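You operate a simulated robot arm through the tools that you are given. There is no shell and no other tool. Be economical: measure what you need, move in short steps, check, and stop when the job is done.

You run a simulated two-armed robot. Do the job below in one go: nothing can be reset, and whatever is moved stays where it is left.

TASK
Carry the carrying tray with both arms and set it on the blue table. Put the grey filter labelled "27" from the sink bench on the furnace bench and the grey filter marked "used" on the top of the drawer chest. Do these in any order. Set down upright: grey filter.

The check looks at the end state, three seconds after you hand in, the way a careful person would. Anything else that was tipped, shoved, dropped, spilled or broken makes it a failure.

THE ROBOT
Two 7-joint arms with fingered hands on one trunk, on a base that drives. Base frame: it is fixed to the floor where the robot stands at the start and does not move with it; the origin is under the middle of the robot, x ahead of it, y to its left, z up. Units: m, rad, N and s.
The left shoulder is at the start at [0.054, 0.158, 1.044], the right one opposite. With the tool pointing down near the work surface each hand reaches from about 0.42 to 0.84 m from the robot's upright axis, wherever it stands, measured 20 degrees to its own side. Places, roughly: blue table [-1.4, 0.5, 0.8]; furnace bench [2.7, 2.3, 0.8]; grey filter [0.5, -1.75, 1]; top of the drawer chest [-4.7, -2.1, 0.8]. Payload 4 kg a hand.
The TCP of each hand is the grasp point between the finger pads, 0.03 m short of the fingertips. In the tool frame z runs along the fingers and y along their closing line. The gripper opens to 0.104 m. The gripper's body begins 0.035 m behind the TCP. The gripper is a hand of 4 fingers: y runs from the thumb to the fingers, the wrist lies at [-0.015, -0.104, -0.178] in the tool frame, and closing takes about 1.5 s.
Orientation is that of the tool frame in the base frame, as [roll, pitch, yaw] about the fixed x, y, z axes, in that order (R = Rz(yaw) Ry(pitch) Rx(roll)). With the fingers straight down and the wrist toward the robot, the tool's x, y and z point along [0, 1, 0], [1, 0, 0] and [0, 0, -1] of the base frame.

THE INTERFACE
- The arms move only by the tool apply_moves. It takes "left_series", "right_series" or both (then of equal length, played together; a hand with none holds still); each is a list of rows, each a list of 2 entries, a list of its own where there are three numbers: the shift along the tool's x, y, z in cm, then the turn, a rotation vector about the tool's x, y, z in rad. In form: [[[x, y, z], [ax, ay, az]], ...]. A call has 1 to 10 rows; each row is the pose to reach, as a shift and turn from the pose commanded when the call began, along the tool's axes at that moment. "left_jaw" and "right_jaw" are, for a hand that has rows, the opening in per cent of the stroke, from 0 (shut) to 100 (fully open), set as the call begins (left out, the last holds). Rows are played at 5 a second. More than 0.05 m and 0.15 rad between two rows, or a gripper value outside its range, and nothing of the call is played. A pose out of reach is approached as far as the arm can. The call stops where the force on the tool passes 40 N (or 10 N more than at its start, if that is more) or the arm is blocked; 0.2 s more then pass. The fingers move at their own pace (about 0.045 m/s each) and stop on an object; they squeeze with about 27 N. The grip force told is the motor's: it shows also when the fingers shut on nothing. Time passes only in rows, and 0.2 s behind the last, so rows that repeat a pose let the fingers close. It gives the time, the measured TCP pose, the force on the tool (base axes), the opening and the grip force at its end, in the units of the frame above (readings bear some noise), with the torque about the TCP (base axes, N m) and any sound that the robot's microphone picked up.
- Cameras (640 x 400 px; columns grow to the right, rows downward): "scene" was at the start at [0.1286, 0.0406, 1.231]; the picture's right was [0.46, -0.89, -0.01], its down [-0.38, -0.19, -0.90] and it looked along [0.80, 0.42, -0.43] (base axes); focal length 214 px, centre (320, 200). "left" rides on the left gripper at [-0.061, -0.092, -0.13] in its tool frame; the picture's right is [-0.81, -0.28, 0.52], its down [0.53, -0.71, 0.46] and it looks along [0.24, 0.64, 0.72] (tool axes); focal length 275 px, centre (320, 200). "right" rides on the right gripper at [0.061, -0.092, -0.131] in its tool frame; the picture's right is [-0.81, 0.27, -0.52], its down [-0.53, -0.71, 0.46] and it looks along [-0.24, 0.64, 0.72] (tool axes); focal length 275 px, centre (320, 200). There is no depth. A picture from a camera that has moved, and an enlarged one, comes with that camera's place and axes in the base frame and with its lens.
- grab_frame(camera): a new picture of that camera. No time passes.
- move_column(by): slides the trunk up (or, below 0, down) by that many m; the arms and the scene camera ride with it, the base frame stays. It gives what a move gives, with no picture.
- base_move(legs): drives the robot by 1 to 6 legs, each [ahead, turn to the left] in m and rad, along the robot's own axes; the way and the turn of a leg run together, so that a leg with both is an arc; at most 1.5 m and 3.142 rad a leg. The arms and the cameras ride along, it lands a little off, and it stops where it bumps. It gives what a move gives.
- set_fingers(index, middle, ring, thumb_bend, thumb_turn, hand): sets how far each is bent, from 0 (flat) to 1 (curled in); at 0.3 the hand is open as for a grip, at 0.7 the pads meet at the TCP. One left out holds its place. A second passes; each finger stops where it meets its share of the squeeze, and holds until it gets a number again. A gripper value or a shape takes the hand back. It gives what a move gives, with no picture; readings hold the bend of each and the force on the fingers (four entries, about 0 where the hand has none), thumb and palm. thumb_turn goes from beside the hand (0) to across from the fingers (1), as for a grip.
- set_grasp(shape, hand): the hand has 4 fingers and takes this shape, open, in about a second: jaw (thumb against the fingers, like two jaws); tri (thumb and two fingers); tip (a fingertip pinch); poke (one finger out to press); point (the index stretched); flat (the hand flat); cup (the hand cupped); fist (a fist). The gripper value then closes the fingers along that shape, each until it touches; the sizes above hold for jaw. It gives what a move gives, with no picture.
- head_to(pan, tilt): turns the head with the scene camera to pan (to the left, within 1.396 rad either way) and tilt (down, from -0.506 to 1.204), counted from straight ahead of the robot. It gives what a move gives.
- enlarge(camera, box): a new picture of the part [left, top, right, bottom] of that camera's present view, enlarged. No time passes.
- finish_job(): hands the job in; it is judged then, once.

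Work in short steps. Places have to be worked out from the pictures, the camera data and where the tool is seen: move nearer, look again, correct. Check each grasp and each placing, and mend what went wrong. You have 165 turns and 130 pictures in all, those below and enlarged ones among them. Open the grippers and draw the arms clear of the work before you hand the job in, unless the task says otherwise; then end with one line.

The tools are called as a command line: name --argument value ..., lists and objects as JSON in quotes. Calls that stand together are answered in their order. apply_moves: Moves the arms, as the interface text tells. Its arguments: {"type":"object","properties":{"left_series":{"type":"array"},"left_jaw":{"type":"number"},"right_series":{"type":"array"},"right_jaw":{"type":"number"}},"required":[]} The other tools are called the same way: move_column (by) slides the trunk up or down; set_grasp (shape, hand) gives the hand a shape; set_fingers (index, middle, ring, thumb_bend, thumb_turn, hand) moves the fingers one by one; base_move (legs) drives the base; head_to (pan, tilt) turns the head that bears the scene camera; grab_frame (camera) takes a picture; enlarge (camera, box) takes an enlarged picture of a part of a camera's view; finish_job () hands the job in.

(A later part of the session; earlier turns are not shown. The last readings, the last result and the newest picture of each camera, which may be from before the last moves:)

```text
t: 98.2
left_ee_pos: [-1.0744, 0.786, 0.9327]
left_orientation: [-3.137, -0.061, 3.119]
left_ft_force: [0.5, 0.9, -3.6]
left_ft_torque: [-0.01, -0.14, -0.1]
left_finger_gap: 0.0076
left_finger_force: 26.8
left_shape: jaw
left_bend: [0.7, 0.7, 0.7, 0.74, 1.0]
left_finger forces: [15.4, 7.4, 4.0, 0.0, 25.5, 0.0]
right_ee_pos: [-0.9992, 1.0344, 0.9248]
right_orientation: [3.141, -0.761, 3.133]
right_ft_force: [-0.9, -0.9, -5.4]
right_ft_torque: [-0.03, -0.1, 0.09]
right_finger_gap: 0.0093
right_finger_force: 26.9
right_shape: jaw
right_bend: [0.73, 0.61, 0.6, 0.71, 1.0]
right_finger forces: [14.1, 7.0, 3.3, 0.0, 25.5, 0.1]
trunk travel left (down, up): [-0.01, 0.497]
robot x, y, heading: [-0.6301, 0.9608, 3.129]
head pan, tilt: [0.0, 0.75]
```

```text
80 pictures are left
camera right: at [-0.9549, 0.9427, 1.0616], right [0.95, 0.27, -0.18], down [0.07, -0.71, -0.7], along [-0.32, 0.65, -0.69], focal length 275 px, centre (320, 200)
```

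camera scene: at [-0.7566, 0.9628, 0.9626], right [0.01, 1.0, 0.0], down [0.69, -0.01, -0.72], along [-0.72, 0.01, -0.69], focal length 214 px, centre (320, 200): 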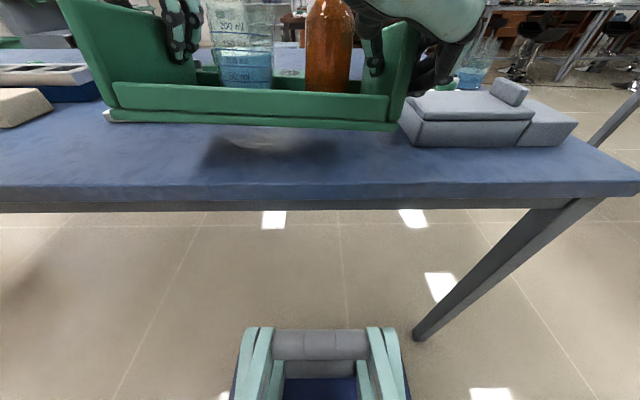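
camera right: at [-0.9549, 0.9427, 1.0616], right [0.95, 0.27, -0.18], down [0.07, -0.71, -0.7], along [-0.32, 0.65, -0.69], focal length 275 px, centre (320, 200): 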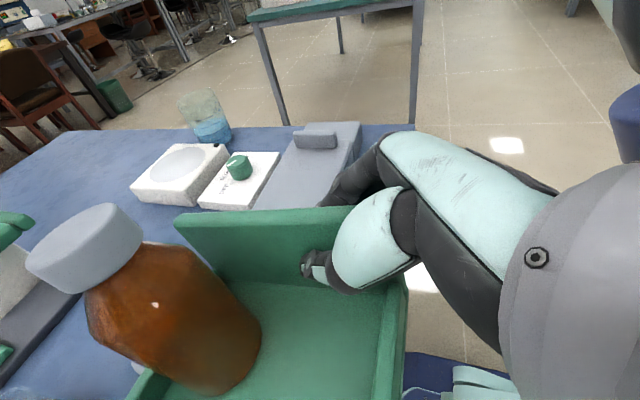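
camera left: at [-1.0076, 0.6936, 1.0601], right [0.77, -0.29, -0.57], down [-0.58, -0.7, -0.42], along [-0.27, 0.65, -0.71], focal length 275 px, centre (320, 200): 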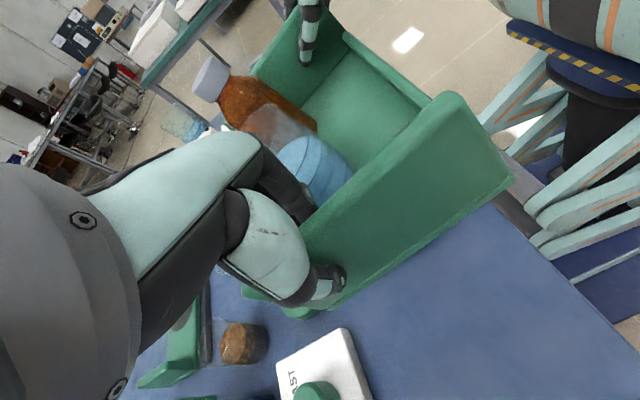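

The hands are 6 cm above touchdown. The tray seems to have shifted slightly in the grips, so I zoom in to judge its attitude before the last descent.

enlarge --camera "scene" --box '[50, 0, 450, 200]'

enlarge --camera "left" --box '[180, 40, 540, 360]'

```text
1.60 times, centred on (250, 100) of scene
camera zoom: at [-0.7566, 0.9628, 0.9626], right [0.01, 1.0, 0.0], down [0.69, -0.01, -0.72], along [-0.72, 0.01, -0.69], focal length 343 px, centre (432, 360)
```

zoom: 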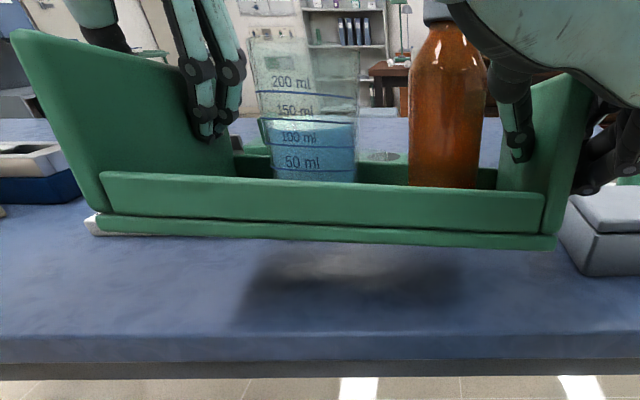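

```text
1.25 times, centred on (360, 200) of left
camera zoom: at [-1.0076, 0.6936, 1.0601], right [0.77, -0.29, -0.57], down [-0.58, -0.7, -0.42], along [-0.27, 0.65, -0.71], focal length 344 px, centre (270, 200)
```

zoom: 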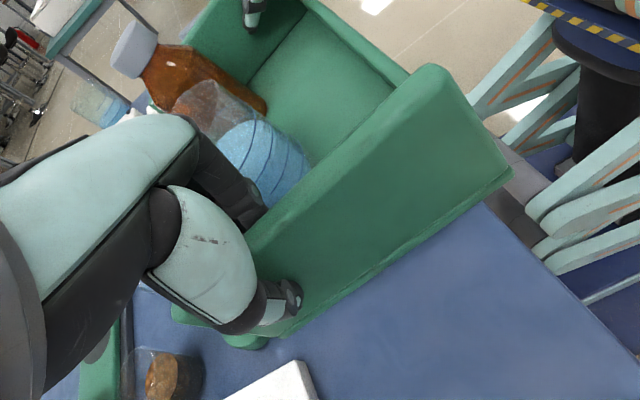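

The tray rolled about 2° (right side ~1 cm low) but is secure. I lower both hands 4 cm together, taking out the slight pitch, and watch for contact.

apply_moves --left_series '[[[-0.06, 0, 1], [0, -0.005, 0]], [[-0.12, 0, 2], [0, -0.01, 0]], [[-0.18, 0, 3], [0, -0.015, 0]], [[-0.24, 0, 4], [0, -0.02, 0]]]' --right_series '[[[-0.69, 0, 0.72], [0, -0.005, 0]], [[-1.38, 0, 1.45], [0, -0.01, 0]], [[-2.07, 0, 2.17], [0, -0.015, 0]], [[-2.76, 0, 2.9], [0, -0.02, 0]]]'

grab_frame --camera "scene"

```text
t: 99.2
left_ee_pos: [-1.0758, 0.7867, 0.8913]
left_orientation: [-3.139, -0.041, 3.118]
left_ft_force: [0.9, 0.7, -3.2]
left_ft_torque: [0.06, -0.03, -0.12]
left_finger_gap: 0.0078
left_finger_force: 27.0
left_shape: jaw
left_bend: [0.7, 0.7, 0.7, 0.74, 1.0]
left_finger forces: [15.0, 7.3, 4.4, 0.0, 25.2, 0.1]
right_ee_pos: [-1.0005, 1.0341, 0.8847]
right_orientation: [-3.14, -0.742, 3.13]
right_ft_force: [-2.2, -1.2, -2.9]
right_ft_torque: [0.03, -0.06, 0.09]
right_finger_gap: 0.0097
right_finger_force: 26.7
right_shape: jaw
right_bend: [0.73, 0.61, 0.6, 0.71, 1.0]
right_finger forces: [13.9, 7.1, 3.3, 0.0, 25.9, 0.0]
trunk travel left (down, up): [-0.01, 0.497]
robot x, y, heading: [-0.6317, 0.9627, 3.131]
head pan, tilt: [0.0, 0.75]
```

```text
77 pictures are left
camera scene: at [-0.7569, 0.9626, 0.9625], right [0.01, 1.0, 0.0], down [0.69, -0.01, -0.72], along [-0.72, 0.01, -0.69], focal length 214 px, centre (320, 200)
```

scene: 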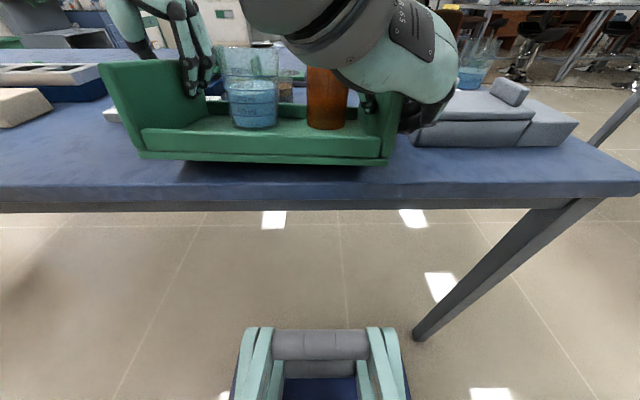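

Touchdown is near and the front edge is well on the table. I check the clearance at the back-left corner (plate, pucks) before the last 2 cm.

grab_frame --camera "left"

enlarge --camera "scene" --box '[80, 40, 430, 200]'

```text
76 pictures are left
camera left: at [-1.0106, 0.6937, 1.0204], right [0.78, -0.29, -0.55], down [-0.57, -0.7, -0.43], along [-0.26, 0.65, -0.72], focal length 275 px, centre (320, 200)
```

left: 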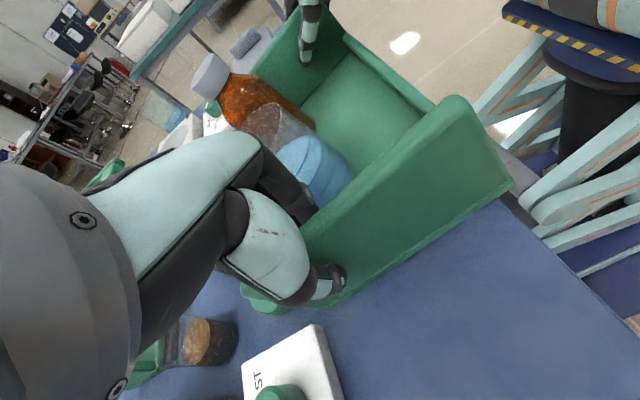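

```text
1.83 times, centred on (255, 120) of scene
camera zoom: at [-0.7569, 0.9626, 0.9625], right [0.01, 1.0, 0.0], down [0.69, -0.01, -0.72], along [-0.72, 0.01, -0.69], focal length 392 px, centre (439, 346)
```

zoom: 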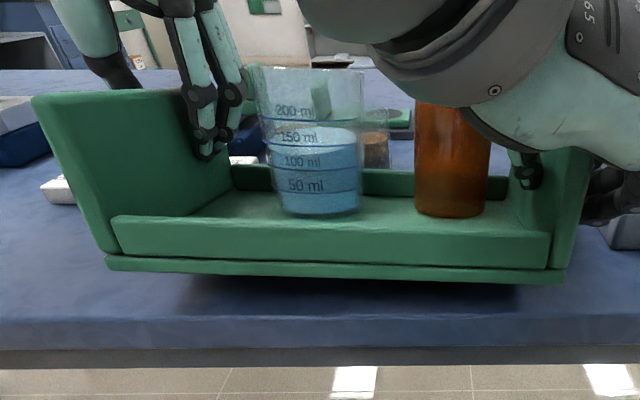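

Clearances: the plate ends at y≈0.77, the puck's front is at x≈−1.15, and the tray's back edge is ≈−1.115. The front edge sits close to the table's edge, so I move 1 cm forward while lowering 1.5 cm.

apply_moves --left_series '[[[0.5, 0, 0.02], [0, 0, 0]], [[1, 0, 0.04], [0, 0, 0]], [[0.98, 0, 0.5], [0, 0, 0]], [[0.96, 0, 1.0], [0, 0, 0]], [[0.94, 0, 1.5], [0, 0, 0]]]' --right_series '[[[0.37, 0, 0.34], [0, 0, 0]], [[0.74, 0, 0.68], [0, 0, 0]], [[0.4, 0, 1.05], [0, 0, 0]], [[0.06, 0, 1.41], [0, 0, 0]], [[-0.28, 0, 1.78], [0, 0, 0]]]'

enlarge --camera "scene" --box '[80, 40, 430, 200]'

```text
t: 100.4
left_ee_pos: [-1.0856, 0.7871, 0.8772]
left_orientation: [-3.138, -0.042, 3.117]
left_ft_force: [1.3, 0.9, -3.2]
left_ft_torque: [0.1, 0.18, -0.13]
left_finger_gap: 0.008
left_finger_force: 27.1
left_shape: jaw
left_bend: [0.7, 0.7, 0.71, 0.74, 1.0]
left_finger forces: [13.1, 9.1, 3.8, 0.0, 26.2, 0.0]
right_ee_pos: [-1.0096, 1.0348, 0.8702]
right_orientation: [-3.14, -0.743, 3.132]
right_ft_force: [1.1, -1.0, 2.0]
right_ft_torque: [0.07, 0.18, 0.06]
right_finger_gap: 0.0093
right_finger_force: 27.0
right_shape: jaw
right_bend: [0.73, 0.61, 0.6, 0.71, 1.0]
right_finger forces: [15.9, 7.0, 3.2, 0.0, 26.6, 0.0]
trunk travel left (down, up): [-0.01, 0.497]
robot x, y, heading: [-0.625, 0.9643, 3.127]
head pan, tilt: [0.0, 0.75]
```

```text
1.83 times, centred on (255, 120) of scene
camera zoom: at [-0.7563, 0.9626, 0.9626], right [0.01, 1.0, 0.0], down [0.69, -0.01, -0.72], along [-0.72, 0.01, -0.69], focal length 392 px, centre (439, 346)
```

zoom: 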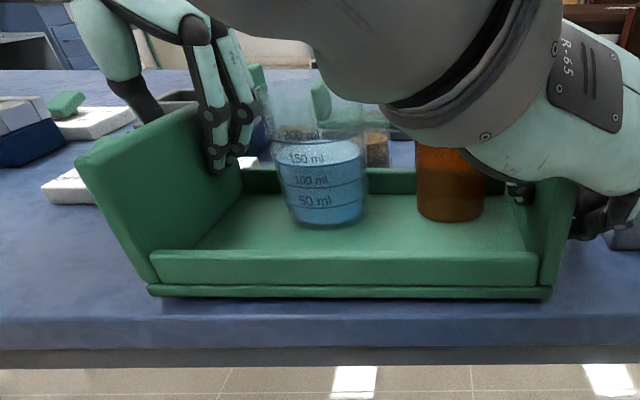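

The right side has touched (force changed sign) and the left still carries. I ease down 4 mm more on both, and a bit more on the left.

apply_moves --left_series '[[[0, 0, 0.3], [0, 0, 0]], [[0, 0, 0.5], [0, 0, 0]], [[0, 0, 0.7], [0, 0, 0]]]' --right_series '[[[-0.14, 0, 0.15], [0, 0, 0]], [[-0.2, 0, 0.22], [0, 0, 0]], [[-0.2, 0, 0.22], [0, 0, 0]]]'

enlarge --camera "scene" --box '[80, 40, 430, 200]'

```text
t: 101.2
left_ee_pos: [-1.0853, 0.7873, 0.8723]
left_orientation: [3.14, -0.047, 3.12]
left_ft_force: [-0.4, 1.0, 9.6]
left_ft_torque: [0.01, 0.19, -0.14]
left_finger_gap: 0.0083
left_finger_force: 27.0
left_shape: jaw
left_bend: [0.7, 0.7, 0.71, 0.74, 1.0]
left_finger forces: [13.7, 11.0, 3.7, 0.0, 28.6, 0.0]
right_ee_pos: [-1.0094, 1.035, 0.8672]
right_orientation: [-3.141, -0.744, 3.132]
right_ft_force: [-0.8, -2.5, 2.6]
right_ft_torque: [0.03, 0.24, 0.09]
right_finger_gap: 0.0093
right_finger_force: 26.9
right_shape: jaw
right_bend: [0.73, 0.61, 0.6, 0.71, 1.0]
right_finger forces: [15.6, 6.3, 3.3, 0.0, 27.7, 0.0]
trunk travel left (down, up): [-0.01, 0.497]
robot x, y, heading: [-0.6296, 0.9621, 3.13]
head pan, tilt: [0.0, 0.75]
```

```text
1.83 times, centred on (255, 120) of scene
camera zoom: at [-0.7557, 0.9627, 0.9628], right [0.01, 1.0, 0.0], down [0.69, -0.01, -0.72], along [-0.72, 0.01, -0.69], focal length 392 px, centre (439, 346)
```

zoom: 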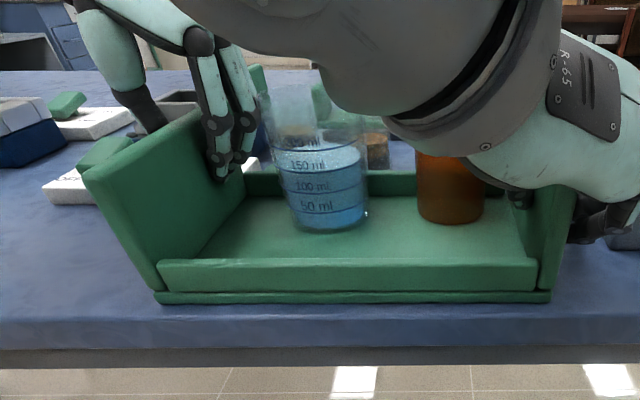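

The tray rests on the table, with upward force on both hands. I release both hands to a narrow opening.

apply_moves --left_series '[[[0, 0, 0], [0, 0, 0]], [[0, 0, 0], [0, 0, 0]], [[0, 0, 0], [0, 0, 0]], [[0, 0, 0], [0, 0, 0]], [[0, 0, 0], [0, 0, 0]]]' --left_jaw 28 --right_series '[[[0, 0, 0], [0, 0, 0]], [[0, 0, 0], [0, 0, 0]], [[0, 0, 0], [0, 0, 0]], [[0, 0, 0], [0, 0, 0]], [[0, 0, 0], [0, 0, 0]]]' --right_jaw 35

grab_frame --camera "left"

grab_frame --camera "right"

grab_frame --camera "scene"

```text
t: 102.4
left_ee_pos: [-1.0845, 0.7864, 0.8708]
left_orientation: [-3.139, -0.042, 3.118]
left_ft_force: [0.4, 0.0, -0.7]
left_ft_torque: [-0.02, 0.01, -0.04]
left_finger_gap: 0.0291
left_finger_force: 0.0
left_shape: jaw
left_bend: [0.74, 0.55, 0.52, 0.74, 1.0]
left_finger forces: [0.1, 0.5, 0.0, 0.0, 0.0, 0.0]
right_ee_pos: [-1.0097, 1.0351, 0.8663]
right_orientation: [3.141, -0.741, 3.133]
right_ft_force: [0.1, -0.3, -0.4]
right_ft_torque: [-0.01, 0.03, 0.01]
right_finger_gap: 0.0359
right_finger_force: 0.1
right_shape: jaw
right_bend: [0.74, 0.51, 0.49, 0.73, 1.0]
right_finger forces: [0.1, 0.0, 0.0, 0.0, 0.1, 0.0]
trunk travel left (down, up): [-0.01, 0.497]
robot x, y, heading: [-0.6299, 0.9624, 3.128]
head pan, tilt: [0.0, 0.75]
```

```text
72 pictures are left
camera left: at [-1.0207, 0.6935, 0.9994], right [0.78, -0.29, -0.55], down [-0.57, -0.7, -0.43], along [-0.26, 0.65, -0.72], focal length 275 px, centre (320, 200)
```

left: 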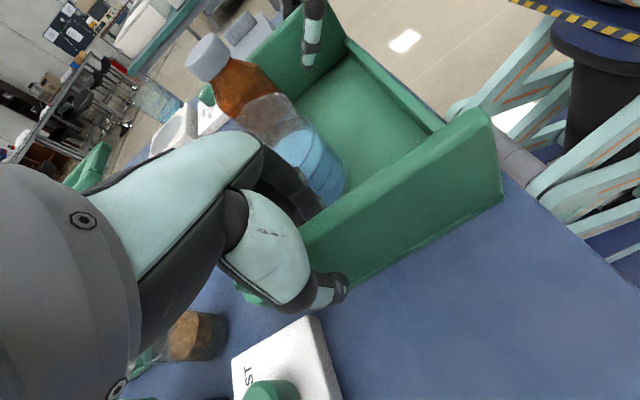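

```text
71 pictures are left
camera right: at [-0.9677, 0.9428, 1.0046], right [0.95, 0.27, -0.17], down [0.08, -0.71, -0.7], along [-0.3, 0.65, -0.7], focal length 275 px, centre (320, 200)
```

right: 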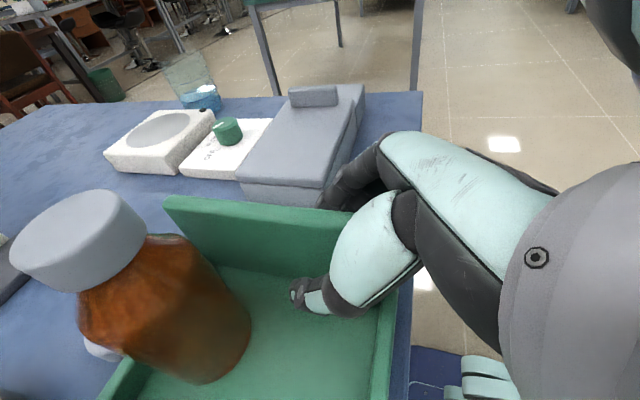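

```text
70 pictures are left
camera scene: at [-0.7564, 0.9627, 0.9626], right [0.01, 1.0, 0.0], down [0.69, -0.01, -0.72], along [-0.72, 0.01, -0.69], focal length 214 px, centre (320, 200)
```

scene: 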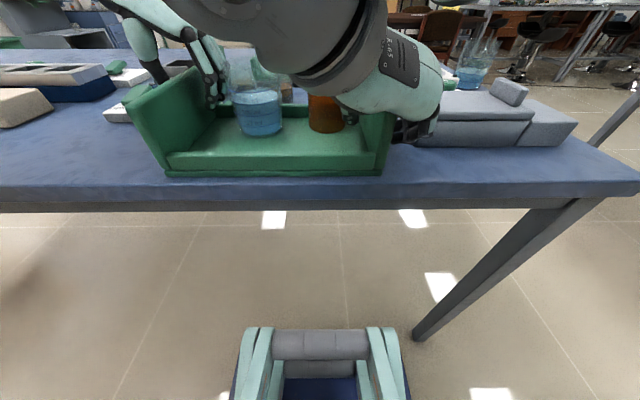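

Released and standing level. I raise both hands straight up by 11 cm with the arms.

apply_moves --left_series '[[[0.08, 0, -2], [0, 0, 0]], [[0.17, 0, -4], [0, 0, 0]], [[0.25, 0, -6], [0, 0, 0]], [[0.34, 0, -8], [0, 0, 0]], [[0.46, 0, -11], [0, 0, 0]]]' --right_series '[[[1.35, 0, -1.47], [0, 0, 0]], [[2.7, 0, -2.95], [0, 0, 0]], [[4.05, 0, -4.42], [0, 0, 0]], [[5.4, 0, -5.9], [0, 0, 0]], [[7.43, 0, -8.11], [0, 0, 0]]]'

move_column --by 0.3

grab_frame --camera "scene"

```text
t: 103.6
left_ee_pos: [-1.0831, 0.7874, 0.9812]
left_orientation: [-3.138, -0.043, 3.119]
left_ft_force: [0.6, -1.4, -0.1]
left_ft_torque: [-0.02, 0.02, -0.04]
left_finger_gap: 0.0288
left_finger_force: 0.1
left_shape: jaw
left_bend: [0.74, 0.55, 0.52, 0.74, 1.0]
left_finger forces: [0.0, 0.0, 0.0, 0.0, 0.1, 0.0]
right_ee_pos: [-1.0083, 1.0354, 0.9776]
right_orientation: [3.141, -0.741, 3.132]
right_ft_force: [0.0, -0.1, 0.2]
right_ft_torque: [0.0, -0.02, -0.01]
right_finger_gap: 0.0359
right_finger_force: 0.2
right_shape: jaw
right_bend: [0.74, 0.51, 0.48, 0.73, 1.0]
right_finger forces: [0.1, 0.0, 0.1, 0.1, 0.0, 0.1]
trunk travel left (down, up): [-0.01, 0.497]
robot x, y, heading: [-0.6322, 0.9606, 3.129]
head pan, tilt: [0.0, 0.75]
```

```text
t: 106.6
left_ee_pos: [-1.0861, 0.7858, 1.2809]
left_orientation: [-3.139, -0.042, 3.118]
left_ft_force: [-0.2, -0.7, -0.4]
left_ft_torque: [0.01, 0.0, -0.01]
left_finger_gap: 0.0287
left_finger_force: 0.1
left_shape: jaw
left_bend: [0.74, 0.55, 0.52, 0.74, 1.0]
left_finger forces: [0.0, 0.0, 0.1, 0.1, 0.0, 0.0]
right_ee_pos: [-1.0099, 1.0354, 1.2757]
right_orientation: [3.141, -0.743, 3.133]
right_ft_force: [0.5, -0.7, -0.1]
right_ft_torque: [-0.03, -0.01, 0.01]
right_finger_gap: 0.0361
right_finger_force: 0.0
right_shape: jaw
right_bend: [0.74, 0.51, 0.48, 0.73, 1.0]
right_finger forces: [0.1, 0.0, 0.0, 0.1, 0.1, 0.0]
trunk travel left (down, up): [-0.31, 0.197]
robot x, y, heading: [-0.6309, 0.9611, 3.126]
head pan, tilt: [0.0, 0.75]
```

```text
69 pictures are left
camera scene: at [-0.7605, 0.9628, 1.2618], right [0.01, 1.0, 0.0], down [0.69, -0.01, -0.72], along [-0.72, 0.01, -0.69], focal length 214 px, centre (320, 200)
```

scene: 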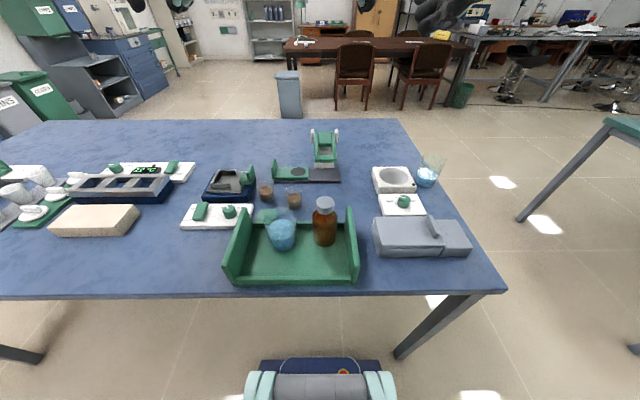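

The tray stands nicely with everything upright. Next: the sink bench. I back off, turn toward −y and drive down the aisle.

base_move --legs '[[-0.28, 0], [0, 0.79], [0, 0.79], [1.3, 0]]'

head_to --pan 0.3 --tilt 0.35

grab_frame --camera "scene"

```text
t: 119.9
left_ee_pos: [-0.1951, -0.7932, 1.281]
left_orientation: [-3.137, -0.042, -1.6]
left_ft_force: [-0.1, 0.1, 0.3]
left_ft_torque: [-0.01, 0.0, 0.01]
left_finger_gap: 0.029
left_finger_force: 0.1
left_shape: jaw
left_bend: [0.74, 0.55, 0.52, 0.74, 1.0]
left_finger forces: [0.1, 0.0, 0.1, 0.0, 0.1, 0.1]
right_ee_pos: [-0.4437, -0.7152, 1.2766]
right_orientation: [-3.139, -0.742, -1.59]
right_ft_force: [1.0, -1.0, -0.9]
right_ft_torque: [0.02, 0.05, 0.0]
right_finger_gap: 0.0361
right_finger_force: 0.1
right_shape: jaw
right_bend: [0.74, 0.51, 0.48, 0.73, 1.0]
right_finger forces: [0.0, 0.0, 0.0, 0.0, 0.0, 0.0]
trunk travel left (down, up): [-0.31, 0.197]
robot x, y, heading: [-0.3623, -0.34, -1.594]
head pan, tilt: [0.0, 0.75]
```

```text
t: 120.8
left_ee_pos: [-0.1946, -0.7778, 1.2858]
left_orientation: [-3.138, -0.056, -1.602]
left_ft_force: [-1.0, -0.5, 0.1]
left_ft_torque: [-0.02, -0.02, -0.02]
left_finger_gap: 0.0292
left_finger_force: 0.0
left_shape: jaw
left_bend: [0.74, 0.55, 0.52, 0.74, 1.0]
left_finger forces: [0.0, 0.0, 0.1, 0.1, 0.0, 0.0]
right_ee_pos: [-0.4434, -0.6984, 1.2807]
right_orientation: [3.138, -0.756, -1.586]
right_ft_force: [0.1, 0.8, -0.2]
right_ft_torque: [0.02, 0.0, 0.03]
right_finger_gap: 0.0363
right_finger_force: 0.0
right_shape: jaw
right_bend: [0.74, 0.51, 0.48, 0.73, 1.0]
right_finger forces: [0.0, 0.1, 0.1, 0.0, 0.0, 0.0]
trunk travel left (down, up): [-0.31, 0.197]
robot x, y, heading: [-0.3683, -0.3387, -1.586]
head pan, tilt: [0.3, 0.351]
```

```text
68 pictures are left
camera scene: at [-0.3427, -0.4743, 1.2975], right [-0.96, -0.28, 0.0], down [-0.1, 0.34, -0.93], along [0.26, -0.9, -0.36], focal length 214 px, centre (320, 200)
```

scene: 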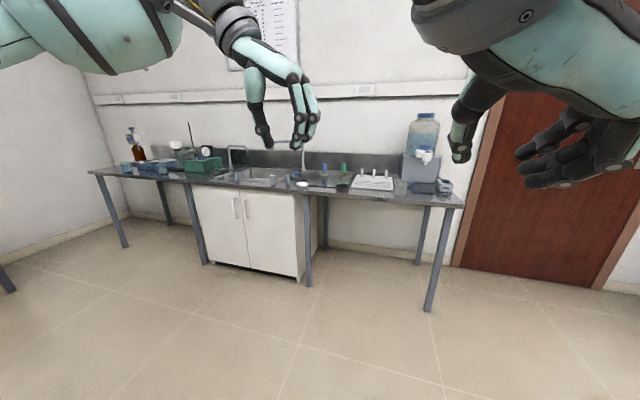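

I zoom on the sink bench to find the filters.

enlarge --camera "scene" --box '[250, 130, 480, 220]'

enlarge --camera "scene" --box '[80, 110, 310, 210]'

```text
2.78 times, centred on (365, 175) of scene
camera zoom: at [-0.3427, -0.4743, 1.2975], right [-0.96, -0.28, 0.0], down [-0.1, 0.34, -0.93], along [0.26, -0.9, -0.36], focal length 597 px, centre (195, 270)
```

zoom: 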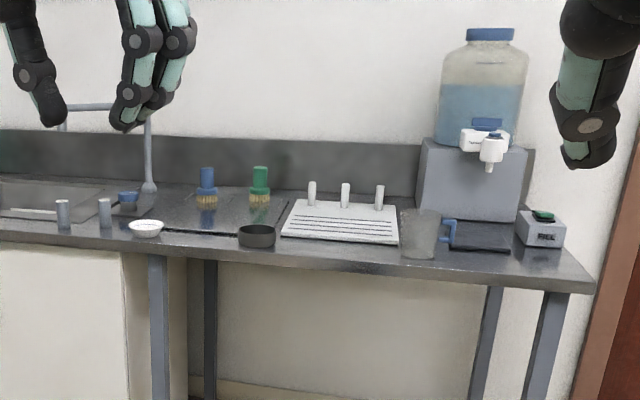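

```text
2.78 times, centred on (195, 160) of scene
camera zoom: at [-0.3427, -0.4743, 1.2975], right [-0.96, -0.28, 0.0], down [-0.1, 0.34, -0.93], along [0.26, -0.9, -0.36], focal length 597 px, centre (668, 311)
```

zoom: 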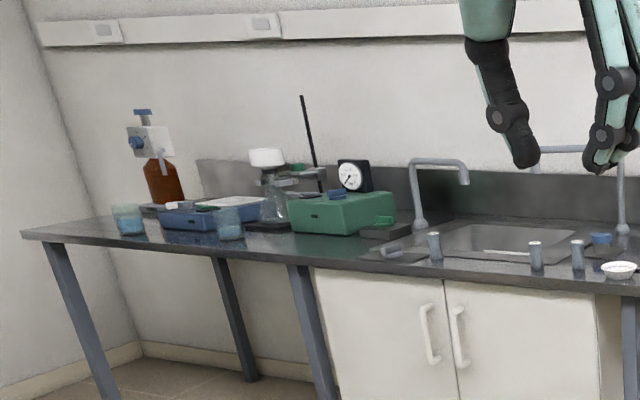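

Three small grey cylinders stand by the sink's front edge, probably the filters. I drive closer, around the bench end.

base_move --legs '[[0.68, 0], [0, 0.78], [0, 0.79], [0.66, 0], [0, -0.78], [0, -0.79]]'

grab_frame --camera "scene"

```text
t: 137.8
left_ee_pos: [0.4505, -1.472, 1.2857]
left_orientation: [-3.138, -0.052, -1.61]
left_ft_force: [-0.4, -1.0, -0.2]
left_ft_torque: [0.02, -0.01, -0.01]
left_finger_gap: 0.029
left_finger_force: 0.0
left_shape: jaw
left_bend: [0.74, 0.55, 0.52, 0.74, 1.0]
left_finger forces: [0.1, 0.1, 0.0, 0.1, 0.0, 0.0]
right_ee_pos: [0.2026, -1.3914, 1.2803]
right_orientation: [3.141, -0.753, -1.597]
right_ft_force: [-0.1, 0.2, -0.1]
right_ft_torque: [0.02, 0.0, -0.01]
right_finger_gap: 0.0358
right_finger_force: 0.2
right_shape: jaw
right_bend: [0.74, 0.51, 0.48, 0.73, 1.0]
right_finger forces: [0.0, 0.1, 0.1, 0.0, 0.0, 0.0]
trunk travel left (down, up): [-0.31, 0.197]
robot x, y, heading: [0.2943, -1.0307, -1.596]
head pan, tilt: [0.3, 0.351]
```

```text
65 pictures are left
camera scene: at [0.3178, -1.1684, 1.2974], right [-0.96, -0.27, 0.0], down [-0.09, 0.34, -0.93], along [0.25, -0.9, -0.36], focal length 214 px, centre (320, 200)
```

scene: 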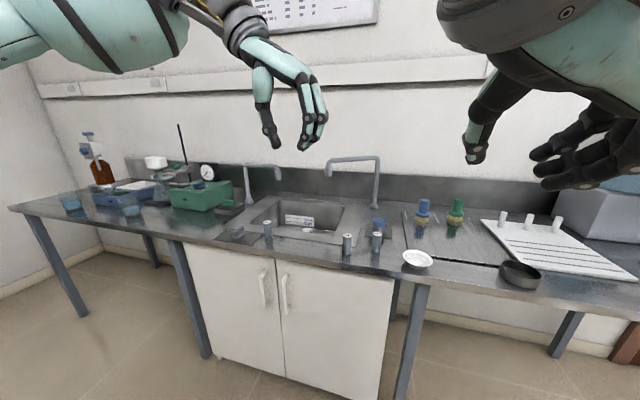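

enlarge --camera "scene" --box '[210, 190, 410, 290]'

enlarge --camera "scene" --box '[335, 220, 395, 260]'

enlarge --camera "scene" --box '[238, 205, 298, 245]'

```text
3.20 times, centred on (310, 240) of scene
camera zoom: at [0.3178, -1.1684, 1.2974], right [-0.96, -0.27, 0.0], down [-0.09, 0.34, -0.93], along [0.25, -0.9, -0.36], focal length 686 px, centre (352, 72)
```

zoom: 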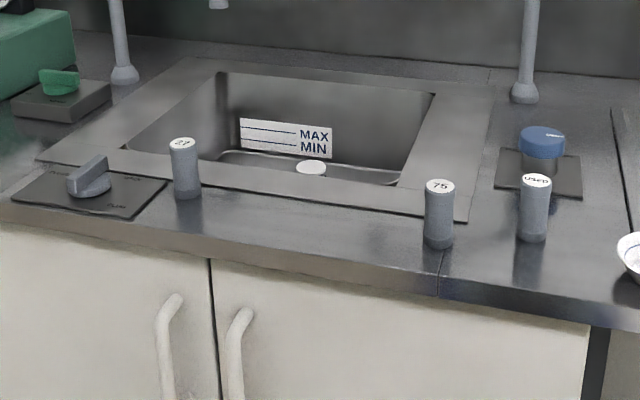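

```text
10.00 times, centred on (365, 240) of scene
camera zoom: at [0.3178, -1.1684, 1.2974], right [-0.96, -0.27, 0.0], down [-0.09, 0.34, -0.93], along [0.25, -0.9, -0.36], focal length 2145 px, centre (-130, -200)
```

zoom: 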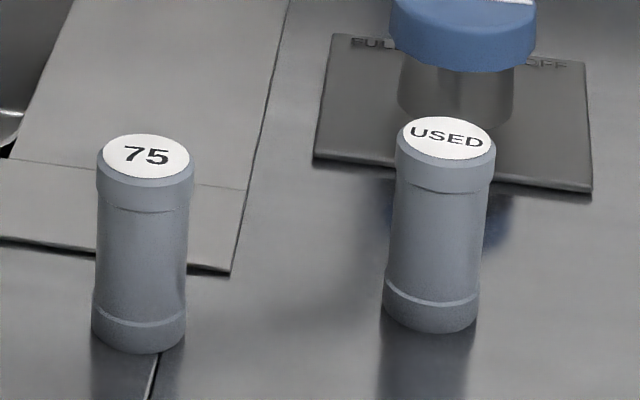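

```text
10.00 times, centred on (268, 225) of scene
camera zoom: at [0.3178, -1.1684, 1.2974], right [-0.96, -0.27, 0.0], down [-0.09, 0.34, -0.93], along [0.25, -0.9, -0.36], focal length 2145 px, centre (840, -50)
```

zoom: 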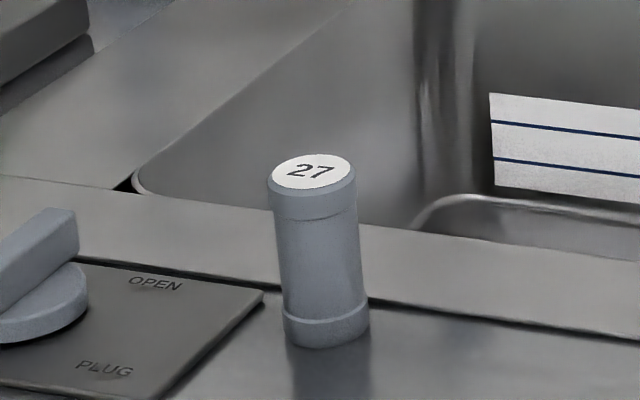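

The leftmost filter is "27", and the right pair are "75" and "USED". I move the base to about (0.5, -1.25) facing the bench, and bring both hands back to straight-down orientation.

apply_moves --left_series '[[[0, 0, 0], [0, -0.01, 0]], [[0, 0, 0], [0, -0.02, 0]], [[0, 0, 0], [0, -0.03, 0]], [[0, 0, 0], [0, -0.04, 0]], [[0, 0, 0], [0, -0.05, 0]], [[0, 0, 0], [0, -0.05, 0]]]' --right_series '[[[0, 0, 0], [0, -0.125, 0]], [[0, 0, 0], [0, -0.25, 0]], [[0, 0, 0], [0, -0.375, 0]], [[0, 0, 0], [0, -0.5, 0]], [[0, 0, 0], [0, -0.625, 0]], [[0, 0, 0], [0, -0.75, 0]]]'

apply_moves --left_series '[[[0, 0, 0], [0, 0, -0.149]], [[0, 0, 0], [0, 0, -0.298]], [[0, 0, 0], [0, 0, -0.447]], [[0, 0, 0], [0, 0, -0.596]], [[0, 0, 0], [0, 0, -0.745]], [[0, 0, 0], [0, 0, -0.894]], [[0, 0, 0], [0, 0, -1.043]], [[0, 0, 0], [0, 0, -1.192]], [[0, 0, 0], [0, 0, -1.341]], [[0, 0, 0], [0, 0, -1.49]]]' --right_series '[[[0, 0.5, 0], [0, 0, -0.149]], [[0, 1, 0], [0, 0, -0.298]], [[0, 1.5, 0], [0, 0, -0.447]], [[0, 2, 0], [0, 0, -0.596]], [[0, 2.5, 0], [0, 0, -0.745]], [[0, 3, 0], [0, 0, -0.894]], [[0, 3.5, 0], [0, 0, -1.043]], [[0, 4, 0], [0, 0, -1.192]], [[0, 4.5, 0], [0, 0, -1.341]], [[0, 5, 0], [0, 0, -1.49]]]' --left_jaw 75 --right_jaw 75

base_move --legs '[[0, 0.75], [0.3, 0], [0, -0.725]]'

head_to --pan 0 --tilt 0.6

grab_frame --camera "scene"

grab_frame --camera "left"

grab_frame --camera "right"

```text
t: 139.2
left_ee_pos: [0.4515, -1.4577, 1.2902]
left_orientation: [-3.138, -0.017, -1.613]
left_ft_force: [0.1, 0.7, 0.7]
left_ft_torque: [-0.01, 0.02, -0.01]
left_finger_gap: 0.0291
left_finger_force: 0.0
left_shape: jaw
left_bend: [0.74, 0.55, 0.52, 0.74, 1.0]
left_finger forces: [0.0, 0.0, 0.1, 0.0, 0.1, 0.1]
right_ee_pos: [0.2052, -1.3779, 1.2832]
right_orientation: [3.141, -0.015, -1.596]
right_ft_force: [0.0, -0.7, 0.1]
right_ft_torque: [0.02, -0.02, -0.01]
right_finger_gap: 0.0362
right_finger_force: 0.1
right_shape: jaw
right_bend: [0.74, 0.51, 0.48, 0.73, 1.0]
right_finger forces: [0.0, 0.0, 0.0, 0.0, 0.0, 0.0]
trunk travel left (down, up): [-0.31, 0.197]
robot x, y, heading: [0.2933, -1.0286, -1.598]
head pan, tilt: [0.3, 0.351]
```

```text
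t: 141.4
left_ee_pos: [0.4502, -1.4581, 1.2903]
left_orientation: [3.126, -0.004, -0.118]
left_ft_force: [-0.9, -0.1, -0.8]
left_ft_torque: [0.01, 0.0, 0.01]
left_finger_gap: 0.0777
left_finger_force: 0.1
left_shape: jaw
left_bend: [0.27, 0.36, 0.33, 0.54, 0.99]
left_finger forces: [0.0, 0.1, 0.0, 0.0, 0.1, 0.1]
right_ee_pos: [0.1513, -1.377, 1.2849]
right_orientation: [3.124, -0.002, -0.105]
right_ft_force: [-0.2, -0.2, -0.1]
right_ft_torque: [0.04, -0.01, 0.0]
right_finger_gap: 0.0774
right_finger_force: 0.0
right_shape: jaw
right_bend: [0.27, 0.36, 0.33, 0.54, 0.99]
right_finger forces: [0.0, 0.0, 0.0, 0.1, 0.0, 0.0]
trunk travel left (down, up): [-0.31, 0.197]
robot x, y, heading: [0.2924, -1.0298, -1.597]
head pan, tilt: [0.3, 0.351]
```

```text
t: 148.1
left_ee_pos: [0.6589, -1.678, 1.2904]
left_orientation: [3.124, -0.005, -0.098]
left_ft_force: [0.1, -0.2, 0.4]
left_ft_torque: [0.01, 0.02, -0.02]
left_finger_gap: 0.0777
left_finger_force: 0.0
left_shape: jaw
left_bend: [0.27, 0.36, 0.33, 0.54, 0.99]
left_finger forces: [0.0, 0.0, 0.0, 0.0, 0.0, 0.0]
right_ee_pos: [0.359, -1.6022, 1.2853]
right_orientation: [3.124, 0.0, -0.084]
right_ft_force: [-1.7, -0.1, 0.4]
right_ft_torque: [0.0, -0.02, 0.0]
right_finger_gap: 0.0779
right_finger_force: 0.1
right_shape: jaw
right_bend: [0.27, 0.36, 0.33, 0.54, 0.99]
right_finger forces: [0.0, 0.0, 0.1, 0.0, 0.0, 0.0]
trunk travel left (down, up): [-0.31, 0.197]
robot x, y, heading: [0.4972, -1.2561, -1.575]
head pan, tilt: [0.3, 0.351]
```

```text
t: 148.9
left_ee_pos: [0.6589, -1.6619, 1.2963]
left_orientation: [3.111, -0.005, -0.096]
left_ft_force: [-1.1, -0.2, 0.5]
left_ft_torque: [0.0, -0.04, 0.01]
left_finger_gap: 0.0779
left_finger_force: 0.1
left_shape: jaw
left_bend: [0.27, 0.36, 0.33, 0.54, 0.99]
left_finger forces: [0.0, 0.0, 0.0, 0.0, 0.0, 0.0]
right_ee_pos: [0.3601, -1.5873, 1.2898]
right_orientation: [3.113, 0.001, -0.084]
right_ft_force: [0.6, -0.3, 0.4]
right_ft_torque: [0.0, 0.01, 0.0]
right_finger_gap: 0.0781
right_finger_force: 0.0
right_shape: jaw
right_bend: [0.27, 0.36, 0.33, 0.54, 0.99]
right_finger forces: [0.1, 0.0, 0.0, 0.0, 0.1, 0.1]
trunk travel left (down, up): [-0.31, 0.197]
robot x, y, heading: [0.4991, -1.2557, -1.57]
head pan, tilt: [0.0, 0.6]
```

```text
61 pictures are left
camera scene: at [0.4984, -1.3905, 1.2748], right [-1.0, 0.0, 0.0], down [0.0, 0.57, -0.82], along [0.0, -0.82, -0.57], focal length 214 px, centre (320, 200)
```

scene: 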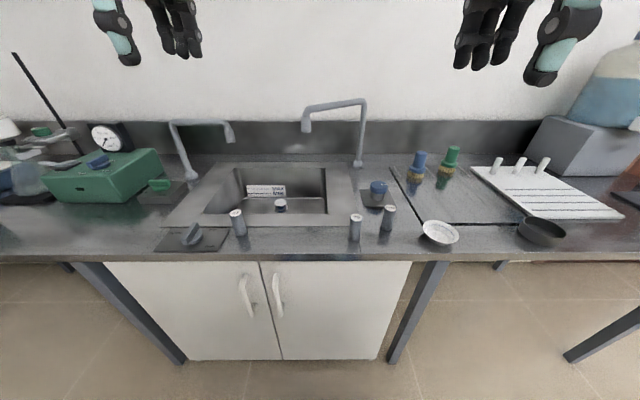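

```text
60 pictures are left
camera left: at [0.6057, -1.5605, 1.4246], right [-0.78, 0.34, -0.53], down [0.6, 0.64, -0.47], along [0.18, -0.69, -0.7], focal length 275 px, centre (320, 200)
```

left: 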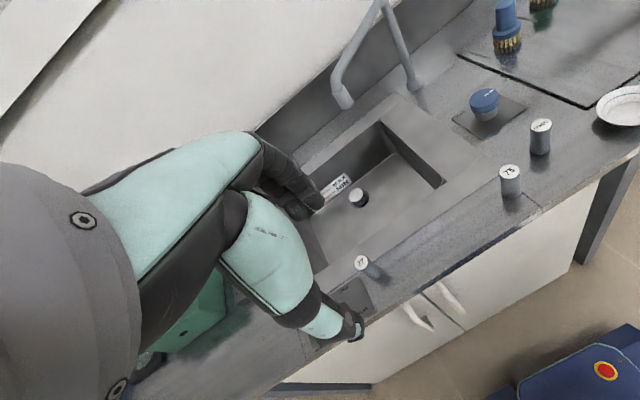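

```text
59 pictures are left
camera right: at [0.4273, -1.4974, 1.4171], right [-0.83, -0.19, 0.52], down [-0.47, 0.74, -0.48], along [-0.3, -0.64, -0.7], focal length 275 px, centre (320, 200)
```

right: 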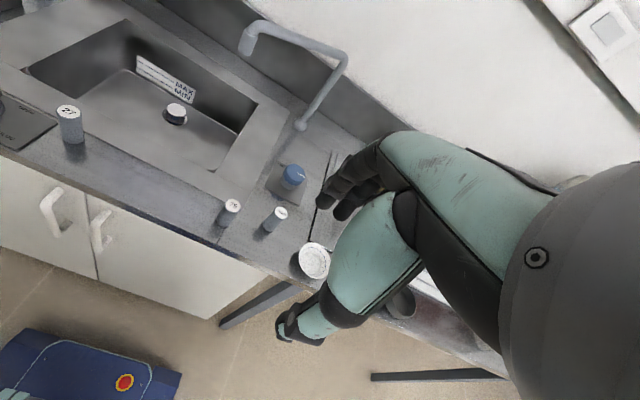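

Triangulated tops: "27" at (0.711, −1.82, 0.945), "USED" at (0.32, −1.83, 0.947) and "75" at (0.407, −1.80). I align each hand above its filter while still high.

apply_moves --left_series '[[[1.1, 2.5, 0], [0.005, 0, -0.016]], [[2.2, 5, 0], [0.01, 0, -0.032]], [[3.3, 7.5, 0], [0.015, 0, -0.048]], [[4.5, 10, 0], [0.02, 0, -0.064]], [[5.6, 12.5, 0], [0.025, 0, -0.08]], [[6.7, 15.1, 0], [0.03, 0, -0.096]]]' --right_series '[[[-0.3, 4.1, 0], [0.005, 0, -0.014]], [[-0.6, 8.2, 0], [0.01, 0, -0.028]], [[-1, 12.3, 0], [0.015, 0, -0.042]], [[-1.3, 16.4, 0], [0.02, 0, -0.056]], [[-1.6, 20.5, 0], [0.025, 0, -0.07]], [[-1.95, 24.5, 0], [0.03, 0, -0.084]]]' --left_jaw 65 --right_jaw 65

move_column --by -0.22

grab_frame --camera "left"

grab_frame --camera "right"

grab_frame --camera "scene"

```text
t: 150.3
left_ee_pos: [0.7118, -1.8232, 1.2994]
left_orientation: [-3.136, -0.004, -0.001]
left_ft_force: [-0.1, 0.0, 0.6]
left_ft_torque: [0.0, 0.01, -0.03]
left_finger_gap: 0.0681
left_finger_force: 0.1
left_shape: jaw
left_bend: [0.28, 0.39, 0.35, 0.62, 1.0]
left_finger forces: [0.1, 0.0, 0.0, 0.0, 0.0, 0.1]
right_ee_pos: [0.3183, -1.8347, 1.2942]
right_orientation: [-3.139, 0.005, 0.0]
right_ft_force: [-0.7, 0.0, -0.5]
right_ft_torque: [0.03, 0.02, -0.01]
right_finger_gap: 0.0681
right_finger_force: 0.2
right_shape: jaw
right_bend: [0.28, 0.39, 0.35, 0.62, 1.0]
right_finger forces: [0.1, 0.0, 0.0, 0.0, 0.1, 0.0]
trunk travel left (down, up): [-0.31, 0.197]
robot x, y, heading: [0.4993, -1.2568, -1.577]
head pan, tilt: [0.0, 0.6]
```

```text
t: 152.6
left_ee_pos: [0.7096, -1.8175, 1.0812]
left_orientation: [-3.141, -0.005, -0.002]
left_ft_force: [-0.5, -0.1, -0.3]
left_ft_torque: [0.0, 0.01, 0.0]
left_finger_gap: 0.0678
left_finger_force: 0.1
left_shape: jaw
left_bend: [0.28, 0.39, 0.35, 0.62, 1.0]
left_finger forces: [0.1, 0.1, 0.1, 0.0, 0.0, 0.1]
right_ee_pos: [0.3184, -1.8304, 1.0758]
right_orientation: [3.141, 0.0, -0.001]
right_ft_force: [-0.1, -0.1, 1.0]
right_ft_torque: [0.01, 0.0, -0.02]
right_finger_gap: 0.0677
right_finger_force: 0.1
right_shape: jaw
right_bend: [0.28, 0.39, 0.35, 0.62, 1.0]
right_finger forces: [0.1, 0.0, 0.0, 0.0, 0.0, 0.0]
trunk travel left (down, up): [-0.09, 0.417]
robot x, y, heading: [0.4997, -1.2546, -1.582]
head pan, tilt: [0.0, 0.6]
```

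```text
58 pictures are left
camera left: at [0.6486, -1.7276, 1.2117], right [-0.81, 0.28, -0.52], down [0.54, 0.71, -0.45], along [0.25, -0.64, -0.72], focal length 275 px, centre (320, 200)
```

left: 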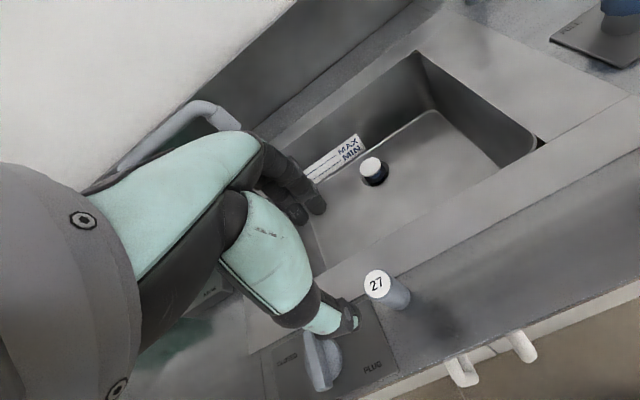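

```text
57 pictures are left
camera right: at [0.3796, -1.7394, 1.2067], right [-0.81, -0.27, 0.52], down [-0.53, 0.71, -0.45], along [-0.24, -0.64, -0.72], focal length 275 px, centre (320, 200)
```

right: 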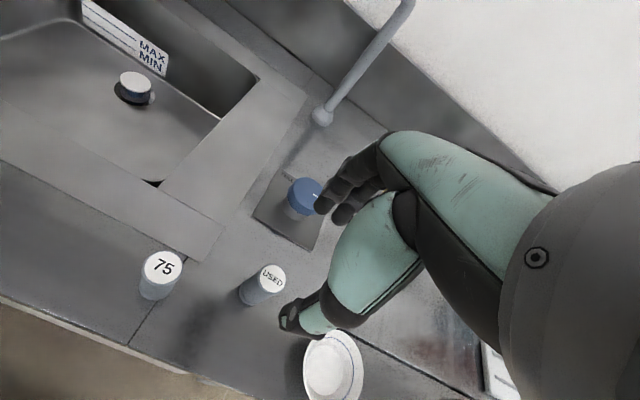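

```text
56 pictures are left
camera scene: at [0.4988, -1.3889, 1.0544], right [-1.0, 0.01, 0.0], down [0.0, 0.58, -0.82], along [0.0, -0.82, -0.58], focal length 214 px, centre (320, 200)
```

scene: 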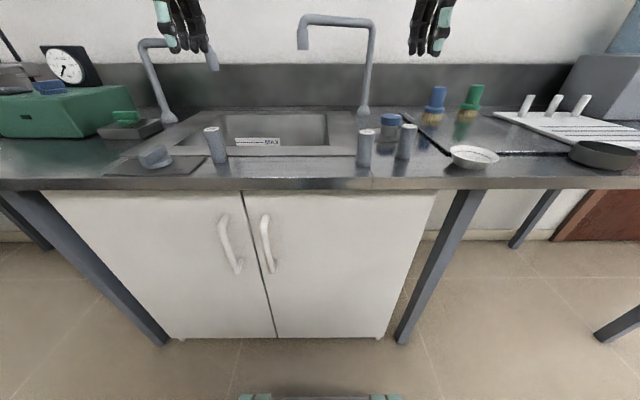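

Refined from closer views: "27" ≈ (0.720, −1.835) and "USED" ≈ (0.307, −1.853). I shift both hands accordingly and lower 7 cm, with the tips still above the tops.

apply_moves --left_series '[[[0.5, 0.9, 0], [0, 0, 0]], [[1, 1.8, 0], [0, 0, 0]]]' --right_series '[[[-0.5, 1.1, 0], [0, 0, 0]], [[-1.1, 2.2, 0], [0, 0, 0]]]'

move_column --by -0.07

enlarge --camera "left" --box '[240, 160, 480, 380]'

enlarge --camera "right" --box '[160, 160, 400, 380]'

```text
t: 153.2
left_ee_pos: [0.7217, -1.8382, 1.0802]
left_orientation: [-3.141, -0.005, -0.002]
left_ft_force: [0.5, -0.4, -0.5]
left_ft_torque: [0.0, -0.01, -0.01]
left_finger_gap: 0.0677
left_finger_force: 0.1
left_shape: jaw
left_bend: [0.28, 0.39, 0.35, 0.62, 1.0]
left_finger forces: [0.1, 0.0, 0.0, 0.0, 0.0, 0.0]
right_ee_pos: [0.3078, -1.8535, 1.0764]
right_orientation: [-3.138, 0.002, 0.001]
right_ft_force: [0.3, 0.0, -0.2]
right_ft_torque: [0.01, 0.01, 0.01]
right_finger_gap: 0.068
right_finger_force: 0.1
right_shape: jaw
right_bend: [0.28, 0.39, 0.35, 0.62, 1.0]
right_finger forces: [0.0, 0.0, 0.0, 0.0, 0.0, 0.0]
trunk travel left (down, up): [-0.09, 0.417]
robot x, y, heading: [0.5005, -1.2561, -1.574]
head pan, tilt: [0.0, 0.6]
```

```text
t: 154.3
left_ee_pos: [0.7209, -1.8372, 1.0107]
left_orientation: [-3.142, -0.004, 0.0]
left_ft_force: [0.7, -0.5, -0.9]
left_ft_torque: [0.0, -0.01, 0.01]
left_finger_gap: 0.068
left_finger_force: 0.0
left_shape: jaw
left_bend: [0.28, 0.39, 0.35, 0.62, 1.0]
left_finger forces: [0.0, 0.1, 0.0, 0.0, 0.0, 0.0]
right_ee_pos: [0.3072, -1.8523, 1.0068]
right_orientation: [3.141, -0.001, -0.001]
right_ft_force: [-0.3, 0.0, -0.8]
right_ft_torque: [0.01, -0.02, -0.02]
right_finger_gap: 0.0677
right_finger_force: 0.1
right_shape: jaw
right_bend: [0.28, 0.39, 0.35, 0.62, 1.0]
right_finger forces: [0.1, 0.1, 0.0, 0.1, 0.0, 0.0]
trunk travel left (down, up): [-0.02, 0.487]
robot x, y, heading: [0.5, -1.2562, -1.574]
head pan, tilt: [0.0, 0.6]
```

```text
1.82 times, centred on (360, 270) of left
camera zoom: at [0.6587, -1.7456, 1.1424], right [-0.81, 0.28, -0.52], down [0.54, 0.71, -0.45], along [0.25, -0.65, -0.72], focal length 500 px, centre (247, 73)
```

zoom: 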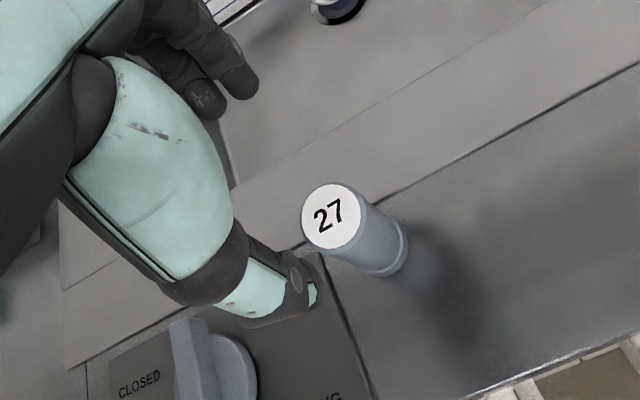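

```text
1.82 times, centred on (280, 270) of right
camera zoom: at [0.3686, -1.7615, 1.1372], right [-0.81, -0.27, 0.52], down [-0.53, 0.71, -0.45], along [-0.24, -0.64, -0.72], focal length 500 px, centre (393, 73)
```

zoom: 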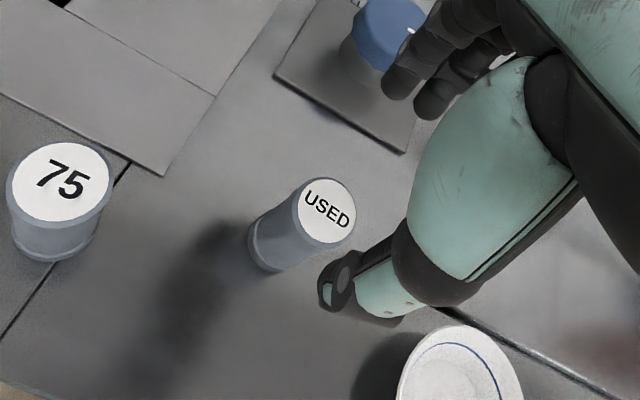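

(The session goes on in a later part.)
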